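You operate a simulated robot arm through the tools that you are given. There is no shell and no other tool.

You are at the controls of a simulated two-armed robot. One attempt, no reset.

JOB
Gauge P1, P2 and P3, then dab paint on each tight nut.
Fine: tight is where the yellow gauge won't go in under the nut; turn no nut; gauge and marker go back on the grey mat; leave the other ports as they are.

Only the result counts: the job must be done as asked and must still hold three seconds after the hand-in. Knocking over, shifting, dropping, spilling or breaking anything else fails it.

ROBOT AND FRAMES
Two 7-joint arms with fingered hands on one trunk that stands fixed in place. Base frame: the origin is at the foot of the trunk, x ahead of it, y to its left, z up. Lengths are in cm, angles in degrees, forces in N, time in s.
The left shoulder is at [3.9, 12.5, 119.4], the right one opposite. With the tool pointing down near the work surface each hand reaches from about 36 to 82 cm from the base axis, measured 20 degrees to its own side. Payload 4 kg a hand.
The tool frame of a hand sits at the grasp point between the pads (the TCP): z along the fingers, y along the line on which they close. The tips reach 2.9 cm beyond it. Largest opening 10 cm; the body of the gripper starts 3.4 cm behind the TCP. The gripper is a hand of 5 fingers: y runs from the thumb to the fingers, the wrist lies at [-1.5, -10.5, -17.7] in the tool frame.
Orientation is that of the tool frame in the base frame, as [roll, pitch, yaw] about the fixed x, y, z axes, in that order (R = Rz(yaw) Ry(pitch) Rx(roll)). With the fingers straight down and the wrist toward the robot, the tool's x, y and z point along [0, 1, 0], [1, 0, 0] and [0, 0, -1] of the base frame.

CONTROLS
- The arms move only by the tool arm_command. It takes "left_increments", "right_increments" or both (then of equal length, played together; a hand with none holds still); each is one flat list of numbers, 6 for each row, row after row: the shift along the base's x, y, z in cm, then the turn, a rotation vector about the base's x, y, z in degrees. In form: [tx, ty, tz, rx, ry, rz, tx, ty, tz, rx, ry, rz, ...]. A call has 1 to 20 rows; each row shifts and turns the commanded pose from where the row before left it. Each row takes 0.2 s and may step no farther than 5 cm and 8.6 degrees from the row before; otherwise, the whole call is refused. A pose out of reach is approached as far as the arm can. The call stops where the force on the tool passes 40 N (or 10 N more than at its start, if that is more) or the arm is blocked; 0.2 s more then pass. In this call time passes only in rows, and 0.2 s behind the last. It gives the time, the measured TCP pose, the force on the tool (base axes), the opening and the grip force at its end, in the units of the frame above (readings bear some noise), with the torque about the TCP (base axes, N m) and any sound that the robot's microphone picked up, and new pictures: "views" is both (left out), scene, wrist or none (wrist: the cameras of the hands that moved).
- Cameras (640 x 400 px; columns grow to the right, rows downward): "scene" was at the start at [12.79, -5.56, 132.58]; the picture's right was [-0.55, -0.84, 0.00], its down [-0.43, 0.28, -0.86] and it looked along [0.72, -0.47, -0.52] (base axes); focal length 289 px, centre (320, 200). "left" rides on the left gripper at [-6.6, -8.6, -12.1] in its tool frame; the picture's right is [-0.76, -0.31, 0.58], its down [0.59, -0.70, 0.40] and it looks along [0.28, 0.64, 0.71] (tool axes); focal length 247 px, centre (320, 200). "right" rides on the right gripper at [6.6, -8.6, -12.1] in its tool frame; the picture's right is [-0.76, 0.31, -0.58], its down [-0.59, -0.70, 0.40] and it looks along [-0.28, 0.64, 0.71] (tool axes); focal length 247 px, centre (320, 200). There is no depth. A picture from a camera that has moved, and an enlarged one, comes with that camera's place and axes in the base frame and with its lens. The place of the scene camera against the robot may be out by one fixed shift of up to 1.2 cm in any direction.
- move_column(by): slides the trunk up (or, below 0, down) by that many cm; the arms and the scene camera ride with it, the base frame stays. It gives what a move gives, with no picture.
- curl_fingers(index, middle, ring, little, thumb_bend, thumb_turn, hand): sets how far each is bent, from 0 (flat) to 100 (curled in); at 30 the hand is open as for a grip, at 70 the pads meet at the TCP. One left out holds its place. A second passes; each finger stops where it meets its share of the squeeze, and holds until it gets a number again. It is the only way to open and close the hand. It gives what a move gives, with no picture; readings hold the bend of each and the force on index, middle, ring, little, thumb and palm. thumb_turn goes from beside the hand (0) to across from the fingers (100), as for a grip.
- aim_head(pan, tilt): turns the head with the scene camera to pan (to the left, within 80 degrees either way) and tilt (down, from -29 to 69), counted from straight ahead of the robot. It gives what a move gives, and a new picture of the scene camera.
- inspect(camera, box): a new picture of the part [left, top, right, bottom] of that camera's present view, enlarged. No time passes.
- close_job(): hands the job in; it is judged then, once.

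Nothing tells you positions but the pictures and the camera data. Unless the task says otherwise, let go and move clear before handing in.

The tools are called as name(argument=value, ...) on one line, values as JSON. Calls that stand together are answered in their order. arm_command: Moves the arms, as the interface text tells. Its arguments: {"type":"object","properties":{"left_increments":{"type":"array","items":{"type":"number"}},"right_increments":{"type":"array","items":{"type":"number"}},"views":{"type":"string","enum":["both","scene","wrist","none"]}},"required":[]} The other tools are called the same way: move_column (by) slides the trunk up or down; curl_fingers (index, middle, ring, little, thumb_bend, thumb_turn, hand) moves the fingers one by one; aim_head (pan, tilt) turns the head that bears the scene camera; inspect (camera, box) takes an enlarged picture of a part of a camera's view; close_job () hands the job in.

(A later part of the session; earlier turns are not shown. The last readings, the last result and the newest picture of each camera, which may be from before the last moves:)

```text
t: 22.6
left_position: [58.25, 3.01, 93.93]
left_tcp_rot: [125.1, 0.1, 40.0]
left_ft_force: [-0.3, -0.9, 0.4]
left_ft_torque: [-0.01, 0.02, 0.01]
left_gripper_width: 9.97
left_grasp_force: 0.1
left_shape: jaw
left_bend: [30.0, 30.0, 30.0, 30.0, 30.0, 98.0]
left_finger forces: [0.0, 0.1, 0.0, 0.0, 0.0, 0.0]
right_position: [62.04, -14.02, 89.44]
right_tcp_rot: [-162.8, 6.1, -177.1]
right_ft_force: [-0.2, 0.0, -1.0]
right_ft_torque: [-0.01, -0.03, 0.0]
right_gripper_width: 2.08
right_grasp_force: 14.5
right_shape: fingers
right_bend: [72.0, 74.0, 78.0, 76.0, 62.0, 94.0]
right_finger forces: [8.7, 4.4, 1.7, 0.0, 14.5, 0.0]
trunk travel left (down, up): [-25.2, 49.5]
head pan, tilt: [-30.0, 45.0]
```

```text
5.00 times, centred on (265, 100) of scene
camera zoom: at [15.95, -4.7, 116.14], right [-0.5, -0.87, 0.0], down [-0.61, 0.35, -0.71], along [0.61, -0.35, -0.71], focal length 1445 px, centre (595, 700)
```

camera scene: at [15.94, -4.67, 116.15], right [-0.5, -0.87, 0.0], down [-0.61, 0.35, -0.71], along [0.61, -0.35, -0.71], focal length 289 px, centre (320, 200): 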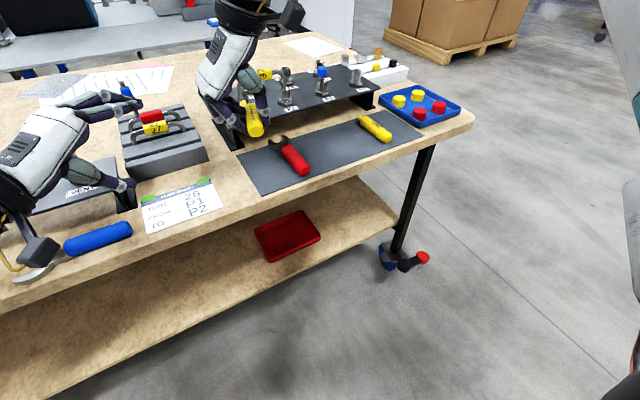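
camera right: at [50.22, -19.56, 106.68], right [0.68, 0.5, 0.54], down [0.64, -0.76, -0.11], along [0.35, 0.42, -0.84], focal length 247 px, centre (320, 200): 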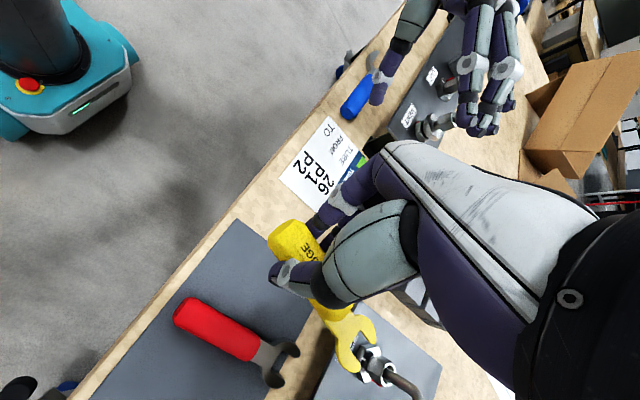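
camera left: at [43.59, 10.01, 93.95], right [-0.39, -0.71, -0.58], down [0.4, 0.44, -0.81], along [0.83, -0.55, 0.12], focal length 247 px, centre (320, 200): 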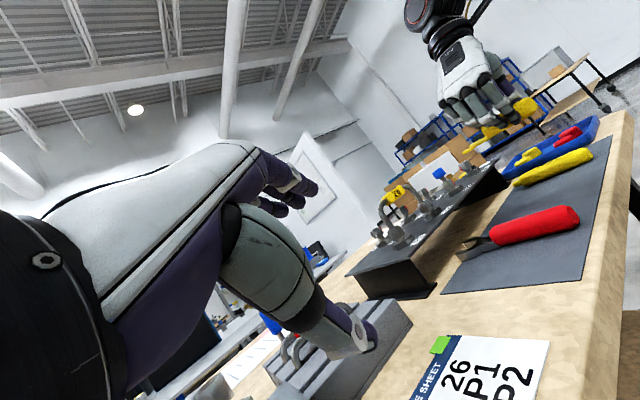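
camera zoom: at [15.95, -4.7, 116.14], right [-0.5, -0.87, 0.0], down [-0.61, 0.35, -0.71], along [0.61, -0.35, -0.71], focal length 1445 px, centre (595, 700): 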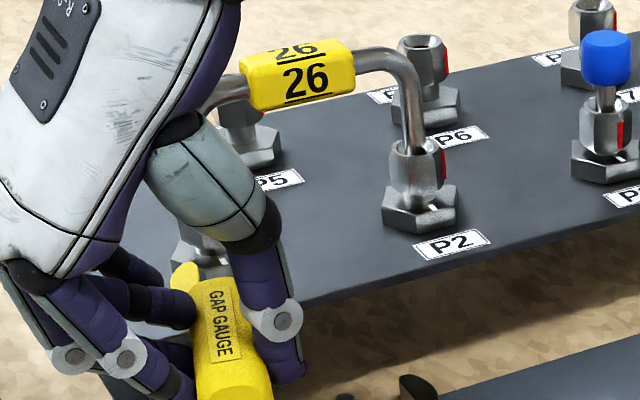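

The fork tips are just ahead of P1's base. I'll drop and advance the left camera slightly for a flatter look at the fork height against the gap.

arm_command(left_increments=[1.5, 0, -1.5, 0, 0, 0, 1.5, 0, -1.5, 0, 0, 0, 1.0, 0, -1.0, 0, 0, 0], views="wrist")

inspect(camera="left", box=[350, 160, 450, 240])

```text
t: 23.4
left_position: [62.14, 3.05, 90.05]
left_tcp_rot: [125.1, 0.1, 40.1]
left_ft_force: [-0.5, -0.1, 0.7]
left_ft_torque: [-0.01, -0.02, -0.01]
left_gripper_width: 10.03
left_grasp_force: 0.2
left_shape: jaw
left_bend: [30.0, 30.0, 30.0, 30.0, 30.0, 98.0]
left_finger forces: [0.0, 0.1, 0.1, 0.0, 0.1, 0.1]
right_position: [62.06, -13.98, 89.51]
right_tcp_rot: [-162.7, 6.2, -177.0]
right_ft_force: [0.3, 0.1, -0.7]
right_ft_torque: [-0.01, 0.03, -0.02]
right_gripper_width: 2.09
right_grasp_force: 14.7
right_shape: fingers
right_bend: [72.0, 74.0, 78.0, 76.0, 62.0, 94.0]
right_finger forces: [8.6, 4.4, 1.7, 0.0, 14.4, 0.0]
trunk travel left (down, up): [-25.2, 49.5]
head pan, tilt: [-30.0, 45.0]
camera left: at [47.59, 10.12, 90.0], right [-0.39, -0.71, -0.58], down [0.4, 0.44, -0.81], along [0.83, -0.55, 0.11], focal length 247 px, centre (320, 200)
```

left: 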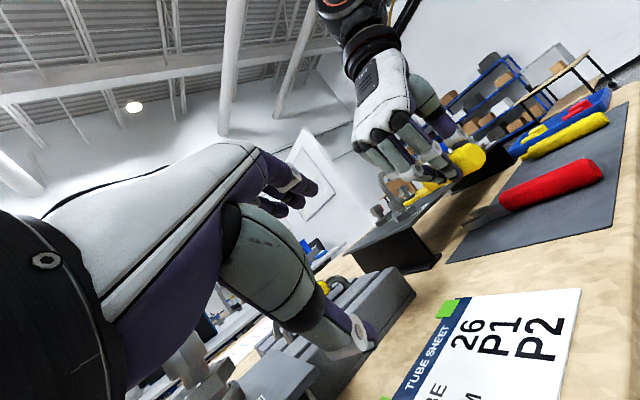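

```text
5.00 times, centred on (400, 200) of left
camera zoom: at [47.59, 10.12, 90.0], right [-0.39, -0.71, -0.58], down [0.4, 0.44, -0.81], along [0.83, -0.55, 0.11], focal length 1235 px, centre (-80, 200)
```

zoom: 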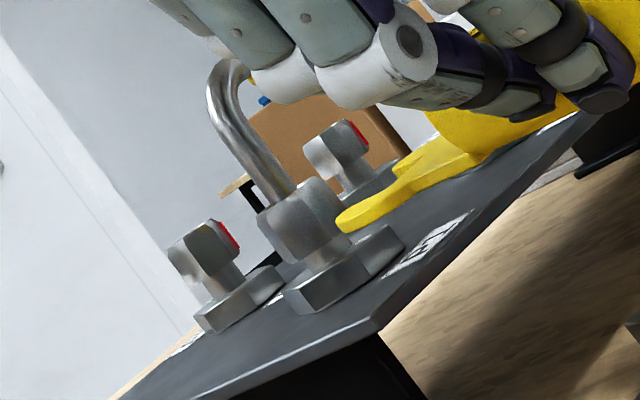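

This side view is excellent. I'll zoom closely on P1's gap and the fork tip.

inspect(camera="left", box=[390, 186, 454, 226])

inspect(camera="right", box=[320, 300, 420, 400])

```text
10.00 times, centred on (422, 206) of left
camera zoom: at [47.59, 10.12, 90.0], right [-0.39, -0.71, -0.58], down [0.4, 0.44, -0.81], along [0.83, -0.55, 0.11], focal length 2470 px, centre (-700, 140)
```

zoom: 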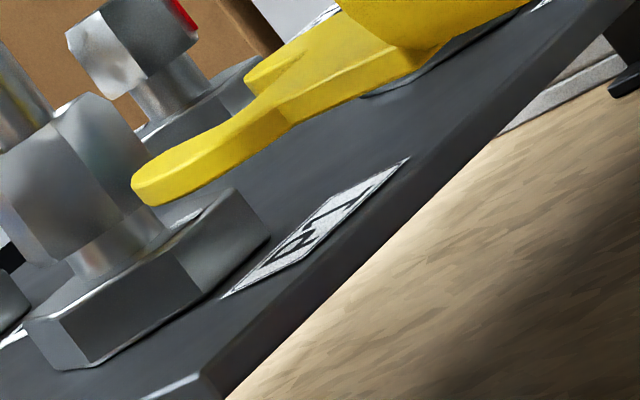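

```text
4.00 times, centred on (370, 350) of right
camera zoom: at [54.12, -19.05, 102.69], right [0.68, 0.5, 0.54], down [0.64, -0.76, -0.11], along [0.35, 0.42, -0.84], focal length 988 px, centre (120, -400)
```

zoom: 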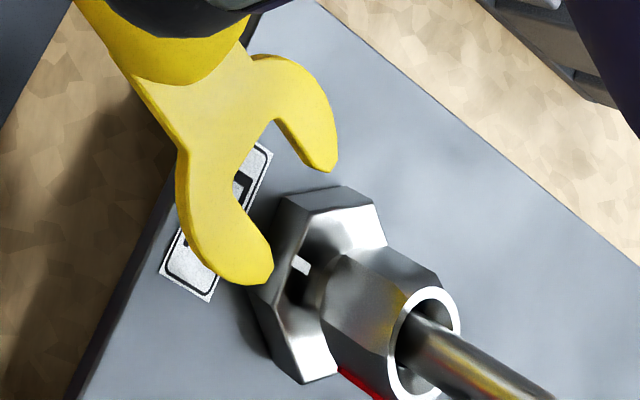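

I'll zoom the right view closely on P1 to check lateral alignment of the slot with the neck.

inspect(camera="right", box=[340, 310, 420, 400])

arm_command(right_increments=[0.97, -0.24, -0.3, 0, 0, 0], views="none")

inspect(camera="left", box=[390, 186, 454, 226])

inspect(camera="right", box=[340, 310, 420, 400])

```text
4.44 times, centred on (380, 355) of right
camera zoom: at [54.12, -19.05, 102.69], right [0.68, 0.5, 0.54], down [0.64, -0.76, -0.11], along [0.35, 0.42, -0.84], focal length 1098 px, centre (53, -489)
```

zoom: 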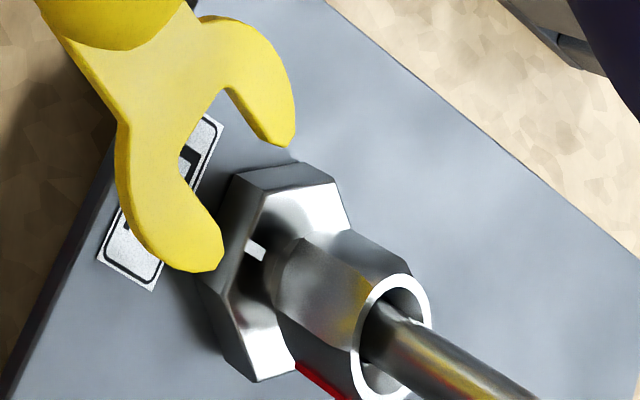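

```text
t: 23.8
left_position: [62.11, 3.18, 90.02]
left_tcp_rot: [125.1, 0.1, 40.0]
left_ft_force: [0.5, 0.2, 0.2]
left_ft_torque: [-0.03, 0.01, -0.01]
left_gripper_width: 9.98
left_grasp_force: 0.1
left_shape: jaw
left_bend: [30.0, 30.0, 30.0, 30.0, 30.0, 98.0]
left_finger forces: [0.1, 0.0, 0.0, 0.1, 0.0, 0.0]
right_position: [62.77, -14.19, 89.12]
right_tcp_rot: [-162.9, 6.2, -177.0]
right_ft_force: [0.0, 0.3, -0.8]
right_ft_torque: [0.01, 0.02, 0.0]
right_gripper_width: 2.1
right_grasp_force: 14.4
right_shape: fingers
right_bend: [72.0, 74.0, 78.0, 76.0, 62.0, 94.0]
right_finger forces: [8.6, 4.4, 1.6, 0.0, 14.5, 0.1]
trunk travel left (down, up): [-25.2, 49.5]
head pan, tilt: [-30.0, 45.0]
```

```text
10.00 times, centred on (422, 206) of left
camera zoom: at [47.61, 10.12, 90.01], right [-0.39, -0.71, -0.58], down [0.4, 0.44, -0.81], along [0.83, -0.55, 0.12], focal length 2470 px, centre (-700, 140)
```

zoom: 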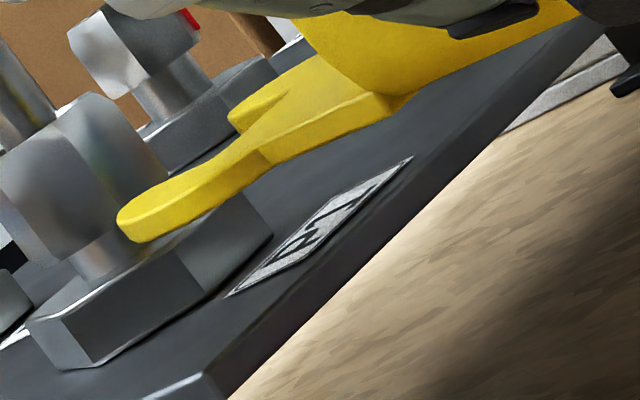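

```text
4.44 times, centred on (380, 355) of right
camera zoom: at [54.99, -19.27, 102.34], right [0.68, 0.5, 0.54], down [0.64, -0.76, -0.11], along [0.35, 0.42, -0.84], focal length 1098 px, centre (53, -489)
```

zoom: 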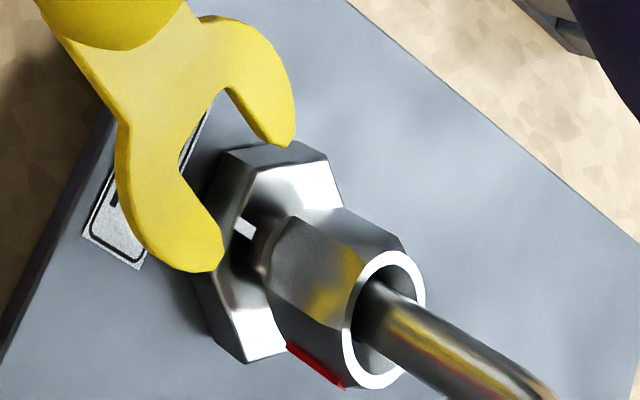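

The near prong is just above the base height. I'll take a much closer look at P1's neck from the left camera to set the insertion height.

inspect(camera="left", box=[388, 198, 420, 218])

inspect(camera="left", box=[400, 190, 432, 212])

```text
16.00 times, centred on (404, 208) of left
camera zoom: at [47.61, 10.12, 90.01], right [-0.39, -0.71, -0.58], down [0.4, 0.44, -0.81], along [0.83, -0.55, 0.12], focal length 3952 px, centre (-1024, 72)
```

zoom: 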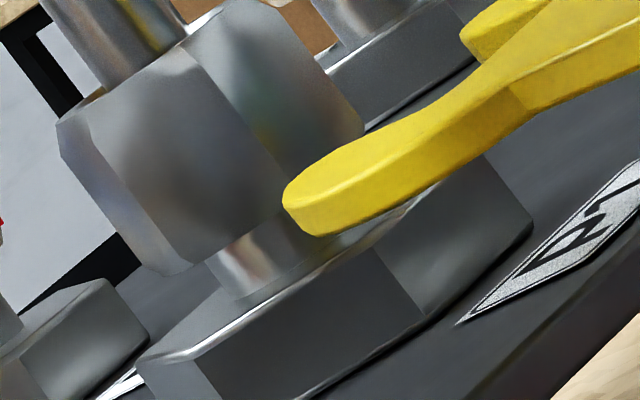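

```text
16.00 times, centred on (416, 201) of left
camera zoom: at [47.61, 10.12, 90.01], right [-0.39, -0.71, -0.58], down [0.4, 0.44, -0.81], along [0.83, -0.55, 0.12], focal length 3952 px, centre (-1216, 184)
```

zoom: 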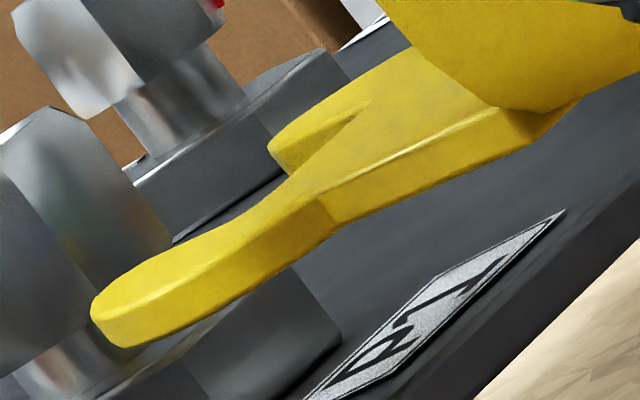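

The gap at P1 is about 5 mm against a ~3.3 mm fork, so levelling matters. I'll zoom further to measure the far prong relative to the near prong.

inspect(camera="left", box=[402, 192, 426, 210])

inspect(camera="right", box=[340, 308, 400, 378])

```text
16.00 times, centred on (414, 201) of left
camera zoom: at [47.61, 10.12, 90.01], right [-0.39, -0.71, -0.58], down [0.4, 0.44, -0.81], along [0.83, -0.55, 0.12], focal length 3952 px, centre (-1184, 184)
```

zoom: 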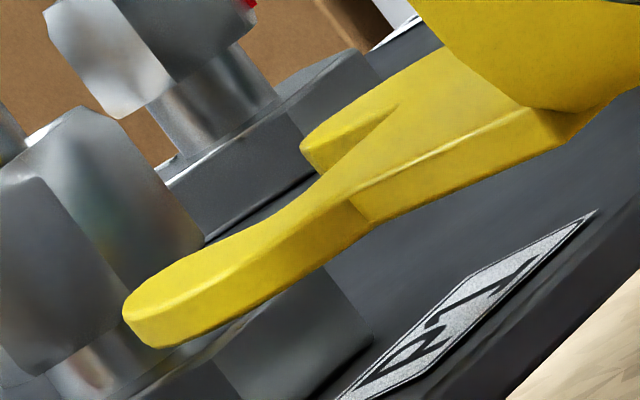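

```text
5.71 times, centred on (370, 343) of right
camera zoom: at [54.99, -19.27, 102.34], right [0.68, 0.5, 0.54], down [0.64, -0.76, -0.11], along [0.35, 0.42, -0.84], focal length 1411 px, centre (34, -617)
```

zoom: 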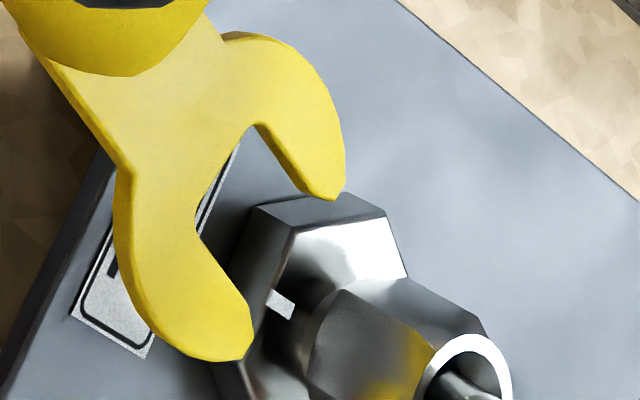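

The far prong is about 1.5 mm higher than the near one (roll ≈ -3.4°). P1's gap spans z≈85.54–86.02 and the fork bottom is at ≈86.0. I'll level the roll and lower slightly, still outside the nut, then recheck.

arm_command(right_increments=[0, 0, -0.15, 3.25, -1.0, 0], views="none")

inspect(camera="left", box=[390, 192, 422, 212])

inspect(camera="right", box=[340, 308, 420, 400])

```text
t: 24.2
left_position: [62.18, 2.89, 90.1]
left_tcp_rot: [125.0, 0.1, 40.0]
left_ft_force: [-0.1, 0.0, -0.1]
left_ft_torque: [0.0, 0.04, -0.01]
left_gripper_width: 9.97
left_grasp_force: 0.1
left_shape: jaw
left_bend: [30.0, 30.0, 30.0, 30.0, 30.0, 98.0]
left_finger forces: [0.0, 0.0, 0.0, 0.0, 0.0, 0.1]
right_position: [62.82, -14.15, 89.08]
right_tcp_rot: [-166.1, 7.4, -177.4]
right_ft_force: [0.8, 0.2, -1.7]
right_ft_torque: [0.01, 0.01, 0.0]
right_gripper_width: 2.09
right_grasp_force: 15.0
right_shape: fingers
right_bend: [72.0, 74.0, 78.0, 76.0, 62.0, 94.0]
right_finger forces: [8.6, 4.5, 1.7, 0.1, 14.4, 0.0]
trunk travel left (down, up): [-25.2, 49.5]
head pan, tilt: [-30.0, 45.0]
```

```text
16.00 times, centred on (406, 202) of left
camera zoom: at [47.58, 10.12, 90.04], right [-0.39, -0.71, -0.58], down [0.4, 0.44, -0.81], along [0.83, -0.55, 0.12], focal length 3952 px, centre (-1056, 168)
```

zoom: 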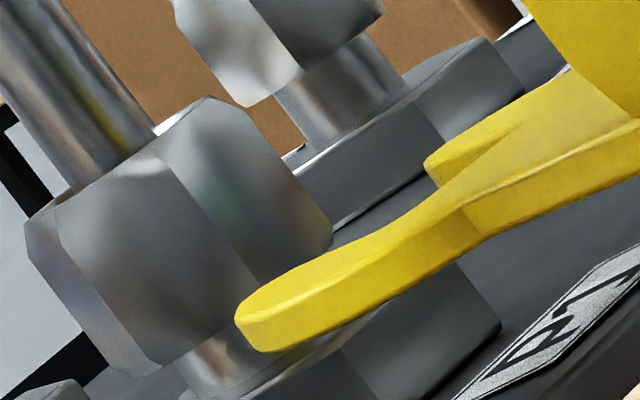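

```text
4.35 times, centred on (380, 354) of right
camera zoom: at [54.78, -19.97, 101.83], right [0.67, 0.47, 0.58], down [0.65, -0.75, -0.14], along [0.37, 0.47, -0.8], focal length 1074 px, centre (59, -470)
```

zoom: 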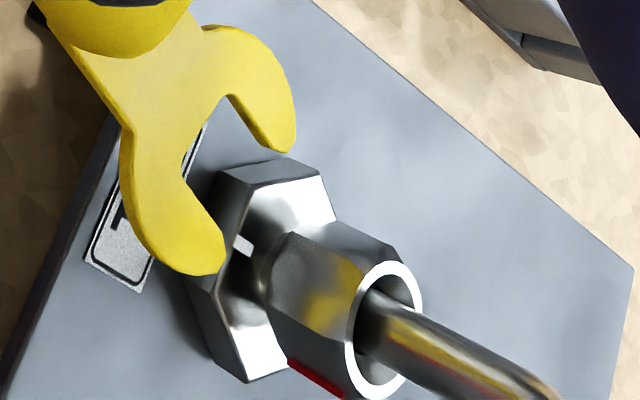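

The fork is now level. It needs to drop about 3–4 mm more and shift about 1 mm left; I'll do most of that and verify.

arm_command(right_increments=[0, 0.08, -0.28, 0, 0, 0], views="none")

inspect(camera="left", box=[386, 196, 418, 216])

inspect(camera="right", box=[340, 308, 420, 400])

```text
t: 24.6
left_position: [62.2, 3.19, 90.01]
left_tcp_rot: [125.0, 0.1, 40.0]
left_ft_force: [0.3, -0.3, -0.3]
left_ft_torque: [0.01, -0.02, -0.03]
left_gripper_width: 9.99
left_grasp_force: 0.0
left_shape: jaw
left_bend: [30.0, 30.0, 30.0, 30.0, 30.0, 98.0]
left_finger forces: [0.1, 0.0, 0.0, 0.0, 0.0, 0.0]
right_position: [62.83, -14.17, 88.8]
right_tcp_rot: [-165.9, 7.3, -177.5]
right_ft_force: [0.7, -0.2, -0.1]
right_ft_torque: [-0.02, -0.02, -0.02]
right_gripper_width: 2.09
right_grasp_force: 14.5
right_shape: fingers
right_bend: [72.0, 74.0, 78.0, 76.0, 62.0, 94.0]
right_finger forces: [8.6, 4.4, 1.6, 0.0, 14.5, 0.0]
trunk travel left (down, up): [-25.2, 49.5]
head pan, tilt: [-30.0, 45.0]
```

```text
16.00 times, centred on (402, 206) of left
camera zoom: at [47.58, 10.13, 90.03], right [-0.39, -0.71, -0.58], down [0.4, 0.44, -0.81], along [0.83, -0.55, 0.12], focal length 3952 px, centre (-992, 104)
```

zoom: 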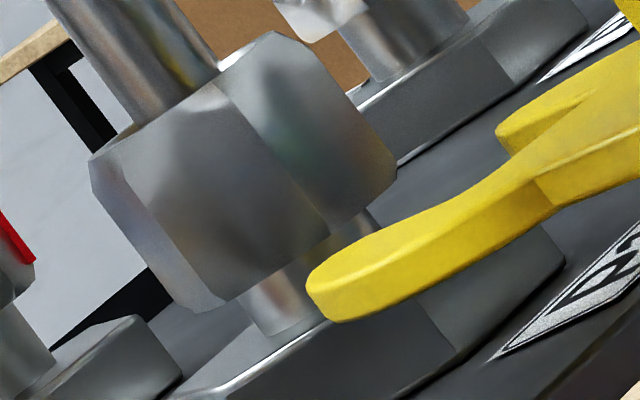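

```text
4.35 times, centred on (380, 354) of right
camera zoom: at [54.83, -19.83, 101.55], right [0.67, 0.47, 0.58], down [0.65, -0.75, -0.14], along [0.37, 0.47, -0.8], focal length 1074 px, centre (59, -470)
```

zoom: 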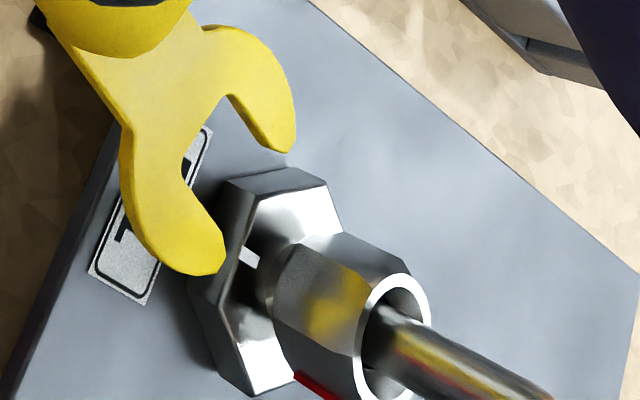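

The fork is now nearly at gap height and laterally aligned within about 1 mm. I'll lower 1 mm more, advance to just short of the nut, and check.

arm_command(right_increments=[0.48, -0.14, -0.1, 0, 0, 0, 0.48, -0.14, 0, 0, 0, 0, 0.38, -0.11, 0, 0, 0, 0], views="none")

inspect(camera="left", box=[386, 196, 418, 216])

inspect(camera="right", box=[340, 308, 420, 400])

```text
t: 25.4
left_position: [62.14, 3.23, 90.07]
left_tcp_rot: [125.1, 0.0, 40.1]
left_ft_force: [0.3, 0.6, 0.2]
left_ft_torque: [-0.03, 0.01, -0.01]
left_gripper_width: 9.98
left_grasp_force: 0.1
left_shape: jaw
left_bend: [30.0, 30.0, 30.0, 30.0, 30.0, 98.0]
left_finger forces: [0.0, 0.1, 0.0, 0.1, 0.0, 0.1]
right_position: [64.09, -14.22, 88.73]
right_tcp_rot: [-166.0, 7.0, -177.3]
right_ft_force: [-15.1, 4.3, 0.8]
right_ft_torque: [0.13, 0.38, -0.07]
right_gripper_width: 2.07
right_grasp_force: 13.0
right_shape: fingers
right_bend: [72.0, 74.0, 78.0, 76.0, 64.0, 93.0]
right_finger forces: [8.5, 4.9, 0.0, 0.0, 13.3, 0.1]
trunk travel left (down, up): [-25.2, 49.5]
head pan, tilt: [-30.0, 45.0]
```

```text
16.00 times, centred on (402, 206) of left
camera zoom: at [47.44, 10.15, 90.1], right [-0.39, -0.71, -0.58], down [0.4, 0.44, -0.81], along [0.83, -0.55, 0.12], focal length 3952 px, centre (-992, 104)
```

zoom: 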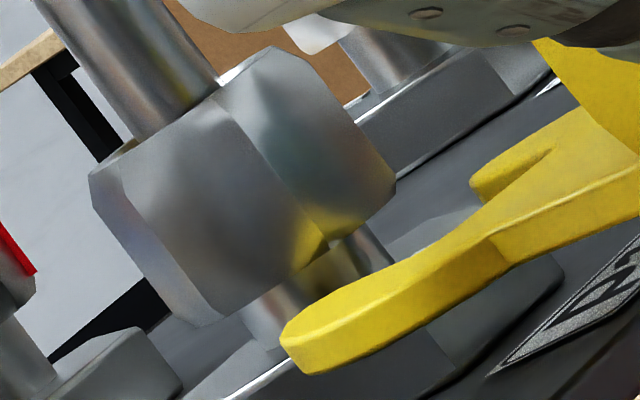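

```text
4.35 times, centred on (380, 354) of right
camera zoom: at [56.06, -20.04, 101.58], right [0.67, 0.47, 0.58], down [0.65, -0.75, -0.14], along [0.36, 0.47, -0.8], focal length 1074 px, centre (59, -470)
```

zoom: 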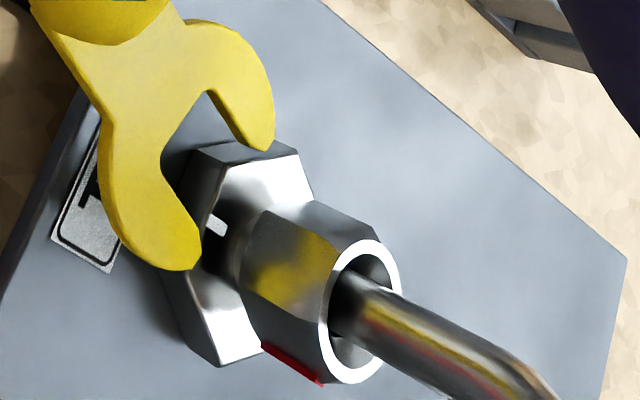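

There was a 15 N contact. From the torque, the near prong tip hit the edge of the hex base, meaning the fork was slightly too low. I'll back off and re-examine the gauge in the grip.

arm_command(right_increments=[-0.48, 0.14, 0, 0, 0, 0, -0.48, 0.14, 0.2, 0, 0, 0, -0.29, 0.08, 0.3, 0, 0, 0], views="none")

inspect(camera="left", box=[392, 184, 440, 214])

inspect(camera="right", box=[340, 308, 420, 400])

inspect(camera="left", box=[380, 130, 500, 230])

```text
t: 26.2
left_position: [62.33, 3.05, 90.04]
left_tcp_rot: [125.0, 0.1, 40.2]
left_ft_force: [-0.1, -0.9, -0.6]
left_ft_torque: [0.0, -0.01, 0.01]
left_gripper_width: 9.98
left_grasp_force: 0.1
left_shape: jaw
left_bend: [30.0, 30.0, 30.0, 30.0, 30.0, 98.0]
left_finger forces: [0.0, 0.1, 0.0, 0.0, 0.0, 0.1]
right_position: [63.09, -14.14, 89.19]
right_tcp_rot: [-166.0, 7.3, -177.4]
right_ft_force: [-0.7, -0.5, 0.0]
right_ft_torque: [0.01, -0.05, 0.03]
right_gripper_width: 2.06
right_grasp_force: 14.5
right_shape: fingers
right_bend: [62.0, 74.0, 78.0, 76.0, 64.0, 93.0]
right_finger forces: [8.4, 5.2, 1.2, 0.0, 14.3, 0.0]
trunk travel left (down, up): [-25.2, 49.5]
head pan, tilt: [-30.0, 45.0]
```

```text
13.33 times, centred on (416, 199) of left
camera zoom: at [47.6, 10.12, 90.03], right [-0.39, -0.71, -0.58], down [0.4, 0.44, -0.81], along [0.83, -0.55, 0.12], focal length 3293 px, centre (-960, 213)
```

zoom: 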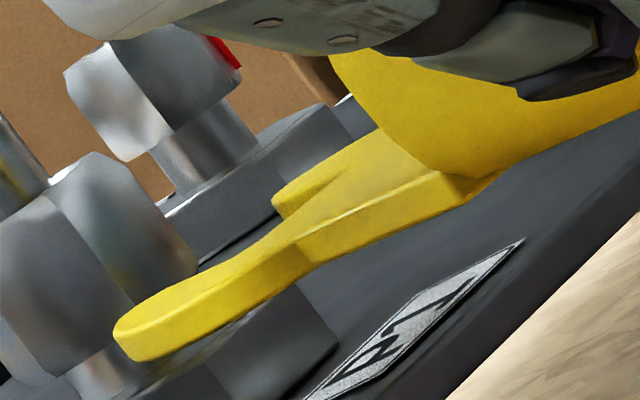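

```text
4.35 times, centred on (380, 354) of right
camera zoom: at [55.02, -19.96, 101.99], right [0.67, 0.47, 0.58], down [0.65, -0.75, -0.14], along [0.37, 0.47, -0.8], focal length 1074 px, centre (59, -470)
```

zoom: 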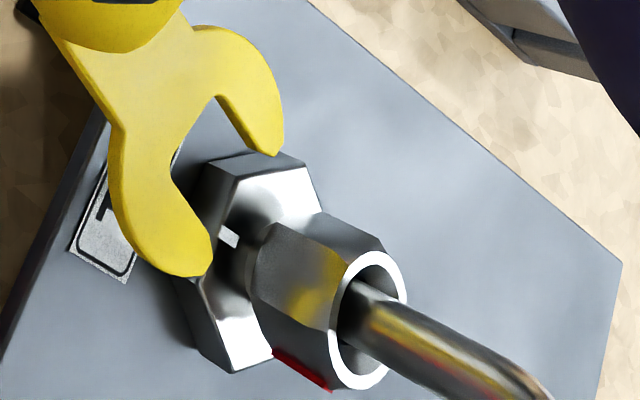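

```text
4.00 times, centred on (440, 180) of left
camera zoom: at [47.6, 10.12, 90.03], right [-0.39, -0.71, -0.58], down [0.4, 0.44, -0.81], along [0.83, -0.55, 0.12], focal length 988 px, centre (-160, 280)
```

zoom: 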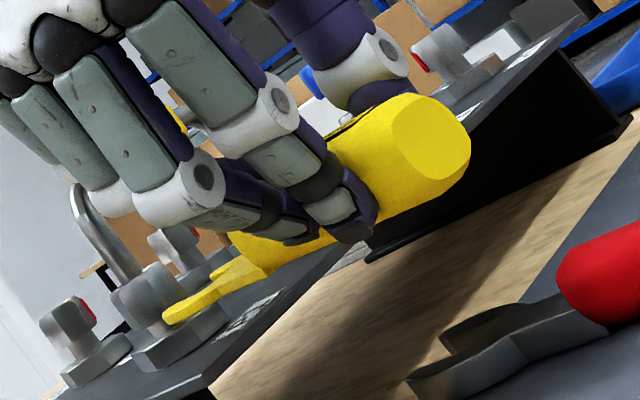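

The gauge slid back slightly in the grip but is still nearly level. I'll zoom P1's neck again to pin down base-top and nut-bottom heights from the same camera.

inspect(camera="left", box=[388, 202, 412, 217])

inspect(camera="left", box=[396, 195, 420, 210])

```text
16.00 times, centred on (400, 210) of left
camera zoom: at [47.6, 10.12, 90.03], right [-0.39, -0.71, -0.58], down [0.4, 0.44, -0.81], along [0.83, -0.55, 0.12], focal length 3952 px, centre (-960, 48)
```

zoom: 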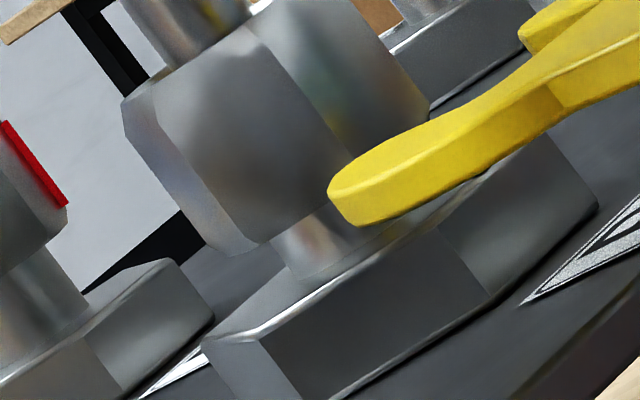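

```text
16.00 times, centred on (408, 202) of left
camera zoom: at [47.6, 10.12, 90.03], right [-0.39, -0.71, -0.58], down [0.4, 0.44, -0.81], along [0.83, -0.55, 0.12], focal length 3952 px, centre (-1088, 160)
```

zoom: 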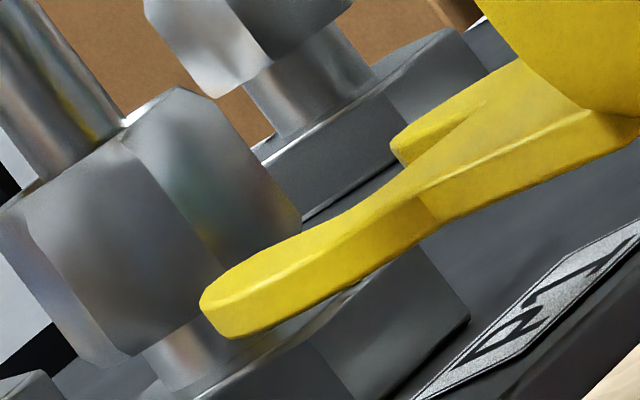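

From the side view, the base top is at z≈85.50 and the nut bottom at ≈86.05, so P1's gap is about 5.5 mm. I'll trim roll (+3°) and pitch (nose up ~1°), then set the fork bottom about 1 mm above the base top before re-entering.

arm_command(right_increments=[0, 0.03, -0.3, 2.48, -2.07, 0, 0, 0, -0.25, 0, 0, 0], views="none")

inspect(camera="left", box=[392, 196, 424, 216])

inspect(camera="right", box=[340, 308, 420, 400])

```text
t: 26.8
left_position: [62.15, 3.01, 90.13]
left_tcp_rot: [125.1, 0.0, 40.1]
left_ft_force: [-0.4, 0.5, -0.1]
left_ft_torque: [-0.03, 0.03, 0.03]
left_gripper_width: 10.0
left_grasp_force: 0.0
left_shape: jaw
left_bend: [30.0, 30.0, 30.0, 30.0, 30.0, 98.0]
left_finger forces: [0.0, 0.0, 0.0, 0.0, 0.0, 0.0]
right_position: [63.06, -14.13, 88.51]
right_tcp_rot: [-168.5, 9.6, -177.8]
right_ft_force: [0.2, -0.3, -0.4]
right_ft_torque: [0.04, 0.0, -0.06]
right_gripper_width: 2.09
right_grasp_force: 15.0
right_shape: fingers
right_bend: [62.0, 74.0, 78.0, 76.0, 64.0, 93.0]
right_finger forces: [8.5, 5.4, 1.1, 0.0, 14.2, 0.0]
trunk travel left (down, up): [-25.2, 49.5]
head pan, tilt: [-30.0, 45.0]
```

```text
16.00 times, centred on (408, 206) of left
camera zoom: at [47.58, 10.12, 90.03], right [-0.39, -0.71, -0.58], down [0.4, 0.44, -0.81], along [0.83, -0.55, 0.12], focal length 3952 px, centre (-1088, 104)
```

zoom: 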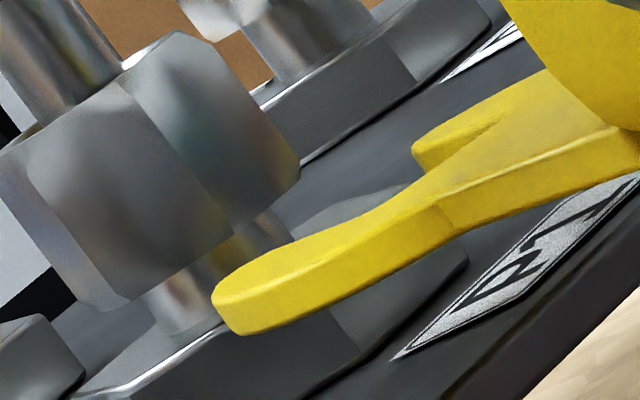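

```text
4.35 times, centred on (380, 354) of right
camera zoom: at [54.51, -20.4, 100.79], right [0.65, 0.44, 0.62], down [0.65, -0.74, -0.15], along [0.4, 0.5, -0.77], focal length 1074 px, centre (59, -470)
```

zoom: 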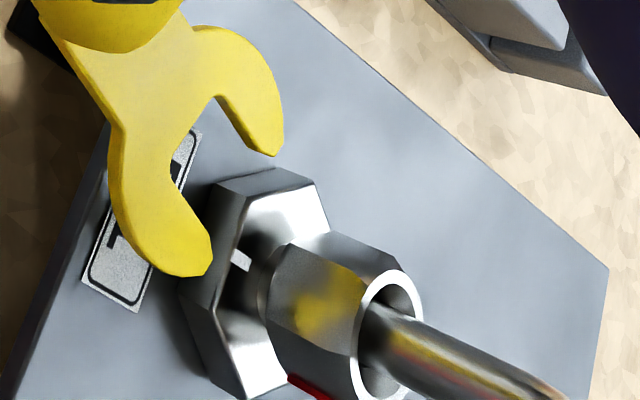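

The fork is now level with its bottom at z≈85.57, and the slot points straight at P1's neck (-14°). I'll raise half a millimetre and advance 1.4 cm over the base, watching forces.

arm_command(right_increments=[0, 0, 0.06, 0, 0, 0, 0.34, -0.086, 0, 0, 0, 0, 0.34, -0.086, 0, 0, 0, 0, 0.34, -0.086, 0, 0, 0, 0, 0.34, -0.086, 0, 0, 0, 0], views="none")

inspect(camera="left", box=[386, 196, 418, 216])

inspect(camera="right", box=[340, 308, 420, 400])

```text
t: 28.0
left_position: [62.18, 3.0, 90.02]
left_tcp_rot: [125.0, 0.1, 40.1]
left_ft_force: [0.3, 0.6, -0.4]
left_ft_torque: [-0.01, 0.02, 0.0]
left_gripper_width: 9.98
left_grasp_force: 0.1
left_shape: jaw
left_bend: [30.0, 30.0, 30.0, 30.0, 30.0, 98.0]
left_finger forces: [0.0, 0.0, 0.1, 0.1, 0.0, 0.0]
right_position: [64.27, -14.38, 88.6]
right_tcp_rot: [-168.5, 9.4, -177.8]
right_ft_force: [-0.5, -0.7, 0.0]
right_ft_torque: [-0.01, 0.02, 0.03]
right_gripper_width: 2.08
right_grasp_force: 14.4
right_shape: fingers
right_bend: [62.0, 74.0, 78.0, 76.0, 64.0, 93.0]
right_finger forces: [8.4, 5.2, 1.5, 0.1, 14.5, 0.0]
trunk travel left (down, up): [-25.2, 49.5]
head pan, tilt: [-30.0, 45.0]
```

```text
16.00 times, centred on (402, 206) of left
camera zoom: at [47.59, 10.12, 90.03], right [-0.39, -0.71, -0.58], down [0.4, 0.44, -0.81], along [0.83, -0.55, 0.12], focal length 3952 px, centre (-992, 104)
```

zoom: 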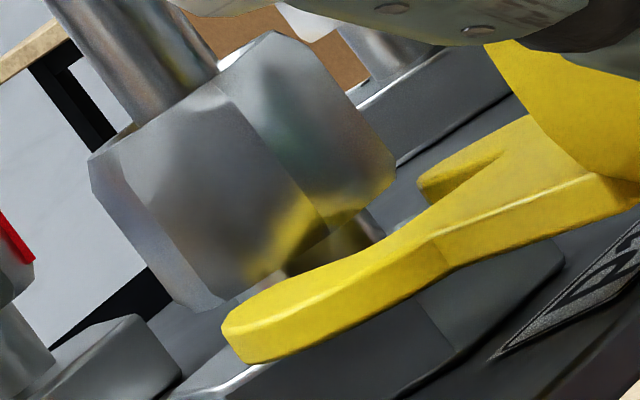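

```text
4.35 times, centred on (380, 354) of right
camera zoom: at [55.93, -20.72, 100.83], right [0.65, 0.44, 0.62], down [0.65, -0.74, -0.15], along [0.4, 0.5, -0.77], focal length 1074 px, centre (59, -470)
```

zoom: 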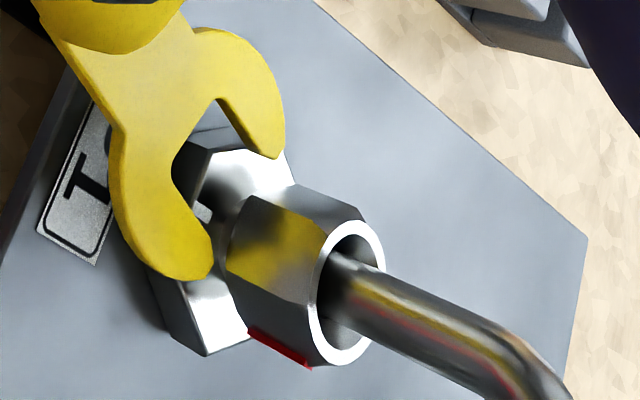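

No contact so far, and the fork sits between base and nut heights. I'll continue in small steps under the nut.

arm_command(right_increments=[0.29, -0.11, 0, 0, 0, 0, 0.29, -0.11, 0, 0, 0, 0], views="none")

inspect(camera="left", box=[386, 196, 418, 216])

inspect(camera="right", box=[340, 308, 420, 400])

```text
t: 28.6
left_position: [62.14, 2.93, 90.0]
left_tcp_rot: [125.1, 0.1, 40.1]
left_ft_force: [-0.9, 0.1, 0.2]
left_ft_torque: [-0.01, 0.01, -0.02]
left_gripper_width: 9.99
left_grasp_force: 0.0
left_shape: jaw
left_bend: [30.0, 30.0, 30.0, 30.0, 30.0, 98.0]
left_finger forces: [0.0, 0.0, 0.0, 0.0, 0.0, 0.0]
right_position: [65.04, -14.63, 88.64]
right_tcp_rot: [-168.6, 9.6, -177.8]
right_ft_force: [-0.4, 0.6, -0.6]
right_ft_torque: [0.0, 0.03, 0.03]
right_gripper_width: 2.05
right_grasp_force: 14.3
right_shape: fingers
right_bend: [62.0, 74.0, 78.0, 76.0, 64.0, 93.0]
right_finger forces: [8.5, 5.4, 1.2, 0.0, 14.3, 0.0]
trunk travel left (down, up): [-25.2, 49.5]
head pan, tilt: [-30.0, 45.0]
```

```text
16.00 times, centred on (402, 206) of left
camera zoom: at [47.59, 10.11, 90.03], right [-0.39, -0.71, -0.58], down [0.4, 0.44, -0.81], along [0.83, -0.55, 0.12], focal length 3952 px, centre (-992, 104)
```

zoom: 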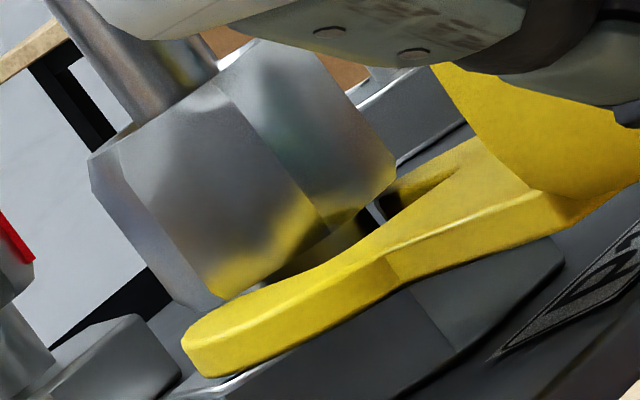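

```text
4.35 times, centred on (380, 354) of right
camera zoom: at [56.67, -20.95, 100.89], right [0.65, 0.44, 0.62], down [0.65, -0.74, -0.15], along [0.4, 0.5, -0.77], focal length 1074 px, centre (59, -470)
```

zoom: 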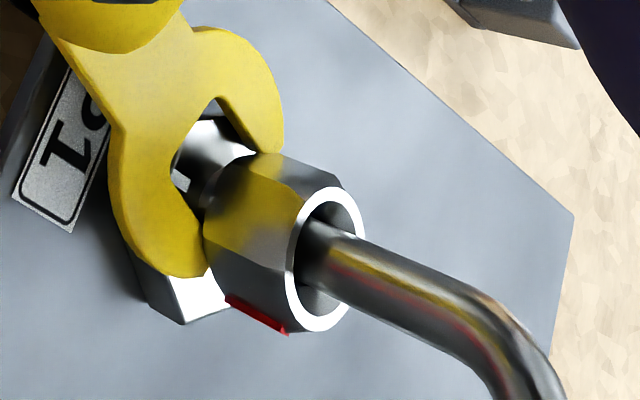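

The prong tips are going under P1's nut with no force. I'll keep going in small steps.

arm_command(right_increments=[0.29, -0.075, 0, 0, 0, 0, 0.29, -0.075, 0, 0, 0, 0, 0.29, -0.075, 0, 0, 0, 0], views="none")

inspect(camera="left", box=[386, 196, 418, 216])

inspect(camera="right", box=[340, 308, 420, 400])

```text
t: 29.4
left_position: [62.14, 3.13, 90.0]
left_tcp_rot: [125.0, 0.1, 40.1]
left_ft_force: [-0.1, -0.8, -0.6]
left_ft_torque: [0.0, 0.05, 0.03]
left_gripper_width: 9.98
left_grasp_force: 0.0
left_shape: jaw
left_bend: [30.0, 30.0, 30.0, 30.0, 30.0, 98.0]
left_finger forces: [0.0, 0.0, 0.1, 0.0, 0.1, 0.0]
right_position: [65.81, -14.81, 88.6]
right_tcp_rot: [-168.5, 9.4, -177.8]
right_ft_force: [-0.1, 0.2, 0.0]
right_ft_torque: [-0.02, 0.02, -0.03]
right_gripper_width: 2.06
right_grasp_force: 14.2
right_shape: fingers
right_bend: [62.0, 74.0, 78.0, 76.0, 64.0, 93.0]
right_finger forces: [8.6, 5.1, 0.9, 0.0, 14.2, 0.0]
trunk travel left (down, up): [-25.2, 49.5]
head pan, tilt: [-30.0, 45.0]
```

```text
16.00 times, centred on (402, 206) of left
camera zoom: at [47.58, 10.12, 90.03], right [-0.39, -0.71, -0.58], down [0.4, 0.44, -0.81], along [0.83, -0.55, 0.12], focal length 3952 px, centre (-992, 104)
```

zoom: 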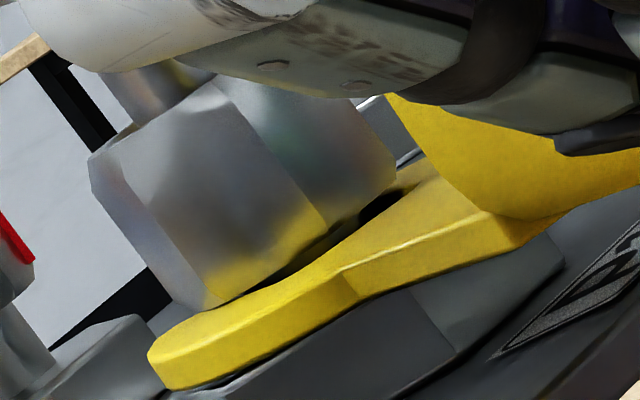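

```text
4.35 times, centred on (380, 354) of right
camera zoom: at [57.47, -21.18, 100.9], right [0.65, 0.44, 0.62], down [0.65, -0.74, -0.15], along [0.4, 0.5, -0.77], focal length 1074 px, centre (59, -470)
```

zoom: 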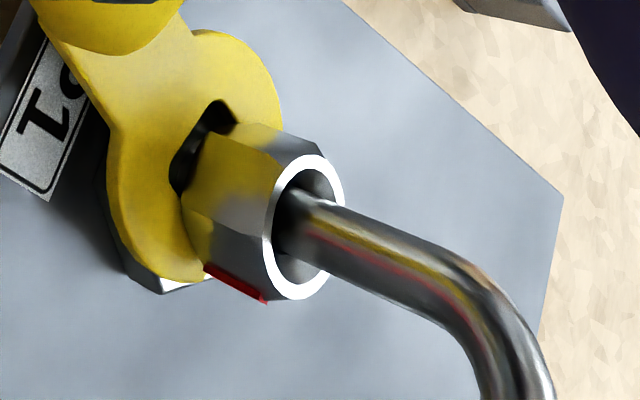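

The gauge is well under P1's nut with zero force. I'll push a bit further to seat it against the neck.

arm_command(right_increments=[0.25, -0.065, 0, 0, 0, 0, 0.25, -0.065, 0, 0, 0, 0], views="none")

inspect(camera="left", box=[386, 196, 418, 216])

inspect(camera="right", box=[340, 308, 420, 400])

```text
t: 30.0
left_position: [62.18, 3.04, 90.04]
left_tcp_rot: [125.0, 0.0, 40.2]
left_ft_force: [-0.2, 0.9, -0.1]
left_ft_torque: [-0.03, 0.03, 0.01]
left_gripper_width: 10.0
left_grasp_force: 0.0
left_shape: jaw
left_bend: [30.0, 30.0, 30.0, 30.0, 30.0, 98.0]
left_finger forces: [0.0, 0.0, 0.1, 0.1, 0.0, 0.1]
right_position: [66.26, -15.01, 88.59]
right_tcp_rot: [-168.4, 9.7, -177.8]
right_ft_force: [-0.5, -0.3, 0.1]
right_ft_torque: [-0.01, 0.04, -0.04]
right_gripper_width: 2.08
right_grasp_force: 14.5
right_shape: fingers
right_bend: [62.0, 74.0, 78.0, 76.0, 64.0, 93.0]
right_finger forces: [8.4, 5.3, 1.1, 0.0, 14.4, 0.0]
trunk travel left (down, up): [-25.2, 49.5]
head pan, tilt: [-30.0, 45.0]
```

```text
16.00 times, centred on (402, 206) of left
camera zoom: at [47.58, 10.12, 90.03], right [-0.39, -0.71, -0.58], down [0.4, 0.44, -0.81], along [0.83, -0.55, 0.12], focal length 3952 px, centre (-992, 104)
```

zoom: 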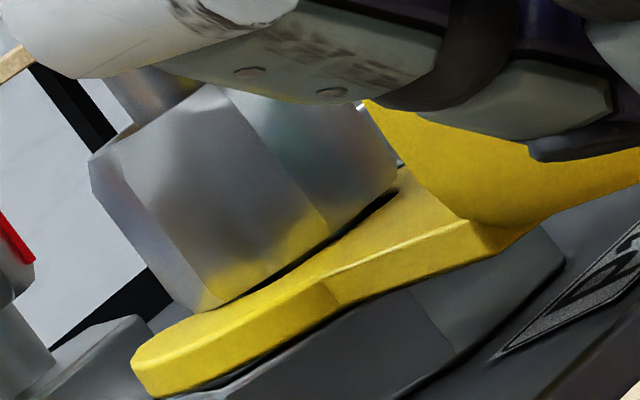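

```text
4.35 times, centred on (380, 354) of right
camera zoom: at [57.77, -21.36, 100.89], right [0.65, 0.44, 0.62], down [0.65, -0.74, -0.15], along [0.4, 0.5, -0.77], focal length 1074 px, centre (59, -470)
```

zoom: 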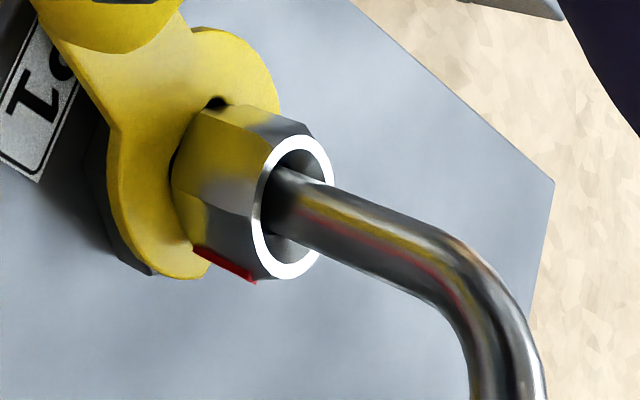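

P1 takes the gauge fully with no force, so P1 is loose. I'll withdraw straight back along the same line, then shift across to P2.

arm_command(right_increments=[-0.4, 0.1, 0, 0, 0, 0, -0.4, 0.1, 0, 0, 0, 0, -0.4, 0.1, 0, 0, 0, 0, -0.4, 0.1, 0, 0, 0, 0, -0.6, 0.155, 0, 0, 0, 0, -0.6, 0.155, 0, 0, 0, 0, -0.7, 0.18, 0, 0, 0, 0, -0.7, 0.18, 0.2, 0, 0, 0, -0.7, 0.18, 0.3, 0, 0, 0], views="none")

inspect(camera="left", box=[386, 180, 450, 220])

```text
t: 32.0
left_position: [62.1, 3.11, 90.09]
left_tcp_rot: [125.1, 0.1, 39.9]
left_ft_force: [-0.3, 0.1, -0.7]
left_ft_torque: [0.0, -0.02, 0.02]
left_gripper_width: 10.0
left_grasp_force: 0.0
left_shape: jaw
left_bend: [30.0, 30.0, 30.0, 30.0, 30.0, 98.0]
left_finger forces: [0.0, 0.0, 0.1, 0.0, 0.0, 0.0]
right_position: [61.36, -13.75, 89.22]
right_tcp_rot: [-168.5, 9.6, -177.7]
right_ft_force: [0.0, -0.2, -0.1]
right_ft_torque: [0.0, 0.0, 0.01]
right_gripper_width: 2.08
right_grasp_force: 14.5
right_shape: fingers
right_bend: [62.0, 74.0, 78.0, 76.0, 64.0, 93.0]
right_finger forces: [8.5, 5.3, 0.9, 0.0, 14.5, 0.0]
trunk travel left (down, up): [-25.2, 49.5]
head pan, tilt: [-30.0, 45.0]
```

```text
10.00 times, centred on (418, 200) of left
camera zoom: at [47.57, 10.12, 90.04], right [-0.39, -0.71, -0.58], down [0.4, 0.44, -0.81], along [0.83, -0.55, 0.12], focal length 2470 px, centre (-660, 200)
```

zoom: 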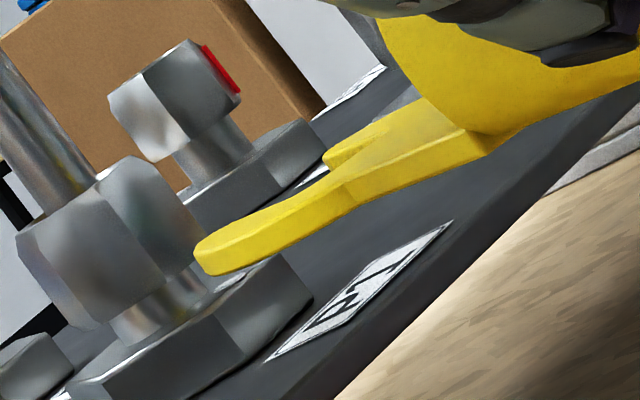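

The gauge came out cleanly. Now I'll move it sideways to stand in front of P2.

arm_command(right_increments=[0, -2.08, 0, 0, 0, 0, 0, -2.08, 0, 0, 0, 0, 0, -2.08, 0, 0, 0, 0, 0, -2.08, 0, 0, 0, 0, 0, -2.08, 0, 0, 0, 0, 0.9, 0, 0, 0, 0, 0, 0.9, 0, 0, 0, 0, 0], views="wrist")

inspect(camera="left", box=[380, 150, 476, 210])

inspect(camera="right", box=[340, 308, 420, 400])

```text
t: 33.6
left_position: [62.32, 3.0, 90.07]
left_tcp_rot: [125.0, 0.1, 40.0]
left_ft_force: [0.6, 0.4, 0.3]
left_ft_torque: [0.04, -0.07, -0.04]
left_gripper_width: 9.98
left_grasp_force: 0.1
left_shape: jaw
left_bend: [30.0, 30.0, 30.0, 30.0, 30.0, 98.0]
left_finger forces: [0.1, 0.0, 0.0, 0.0, 0.0, 0.0]
right_position: [63.33, -24.25, 89.19]
right_tcp_rot: [-168.4, 9.5, -177.8]
right_ft_force: [0.6, -0.2, -0.9]
right_ft_torque: [-0.02, 0.0, 0.03]
right_gripper_width: 2.07
right_grasp_force: 14.1
right_shape: fingers
right_bend: [62.0, 74.0, 78.0, 76.0, 64.0, 93.0]
right_finger forces: [8.6, 5.5, 0.8, 0.0, 14.3, 0.0]
trunk travel left (down, up): [-25.2, 49.5]
head pan, tilt: [-30.0, 45.0]
camera right: at [54.84, -30.44, 101.51], right [0.65, 0.44, 0.62], down [0.65, -0.74, -0.15], along [0.4, 0.5, -0.77], focal length 247 px, centre (320, 200)
```

right: 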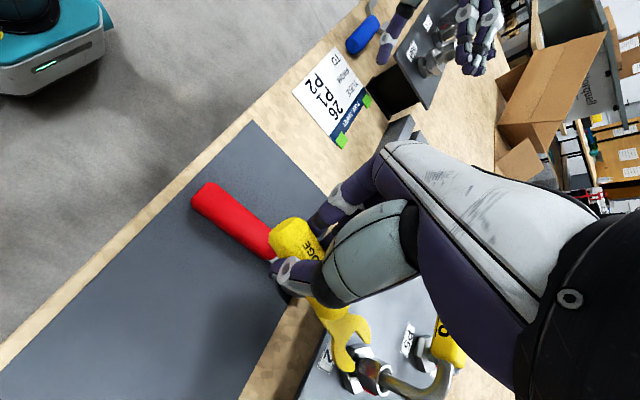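

```text
6.67 times, centred on (428, 180) of left
camera zoom: at [47.6, 10.12, 90.02], right [-0.39, -0.71, -0.58], down [0.4, 0.44, -0.81], along [0.83, -0.55, 0.12], focal length 1646 px, centre (-400, 333)
```

zoom: 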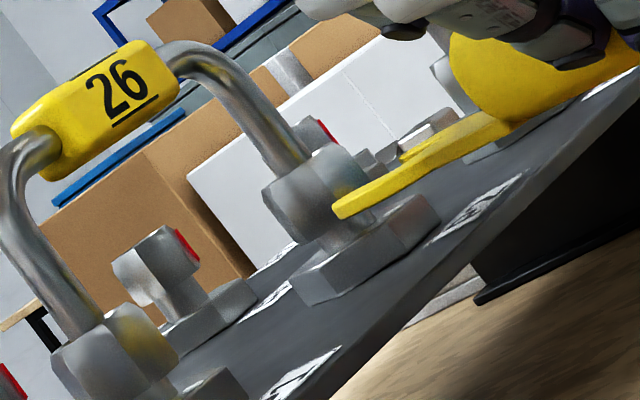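

```text
4.35 times, centred on (380, 354) of right
camera zoom: at [54.84, -30.44, 101.51], right [0.65, 0.44, 0.62], down [0.65, -0.74, -0.15], along [0.4, 0.5, -0.77], focal length 1074 px, centre (59, -470)
```

zoom: 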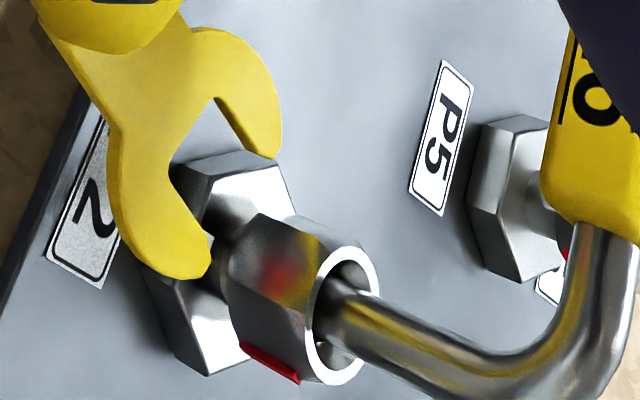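

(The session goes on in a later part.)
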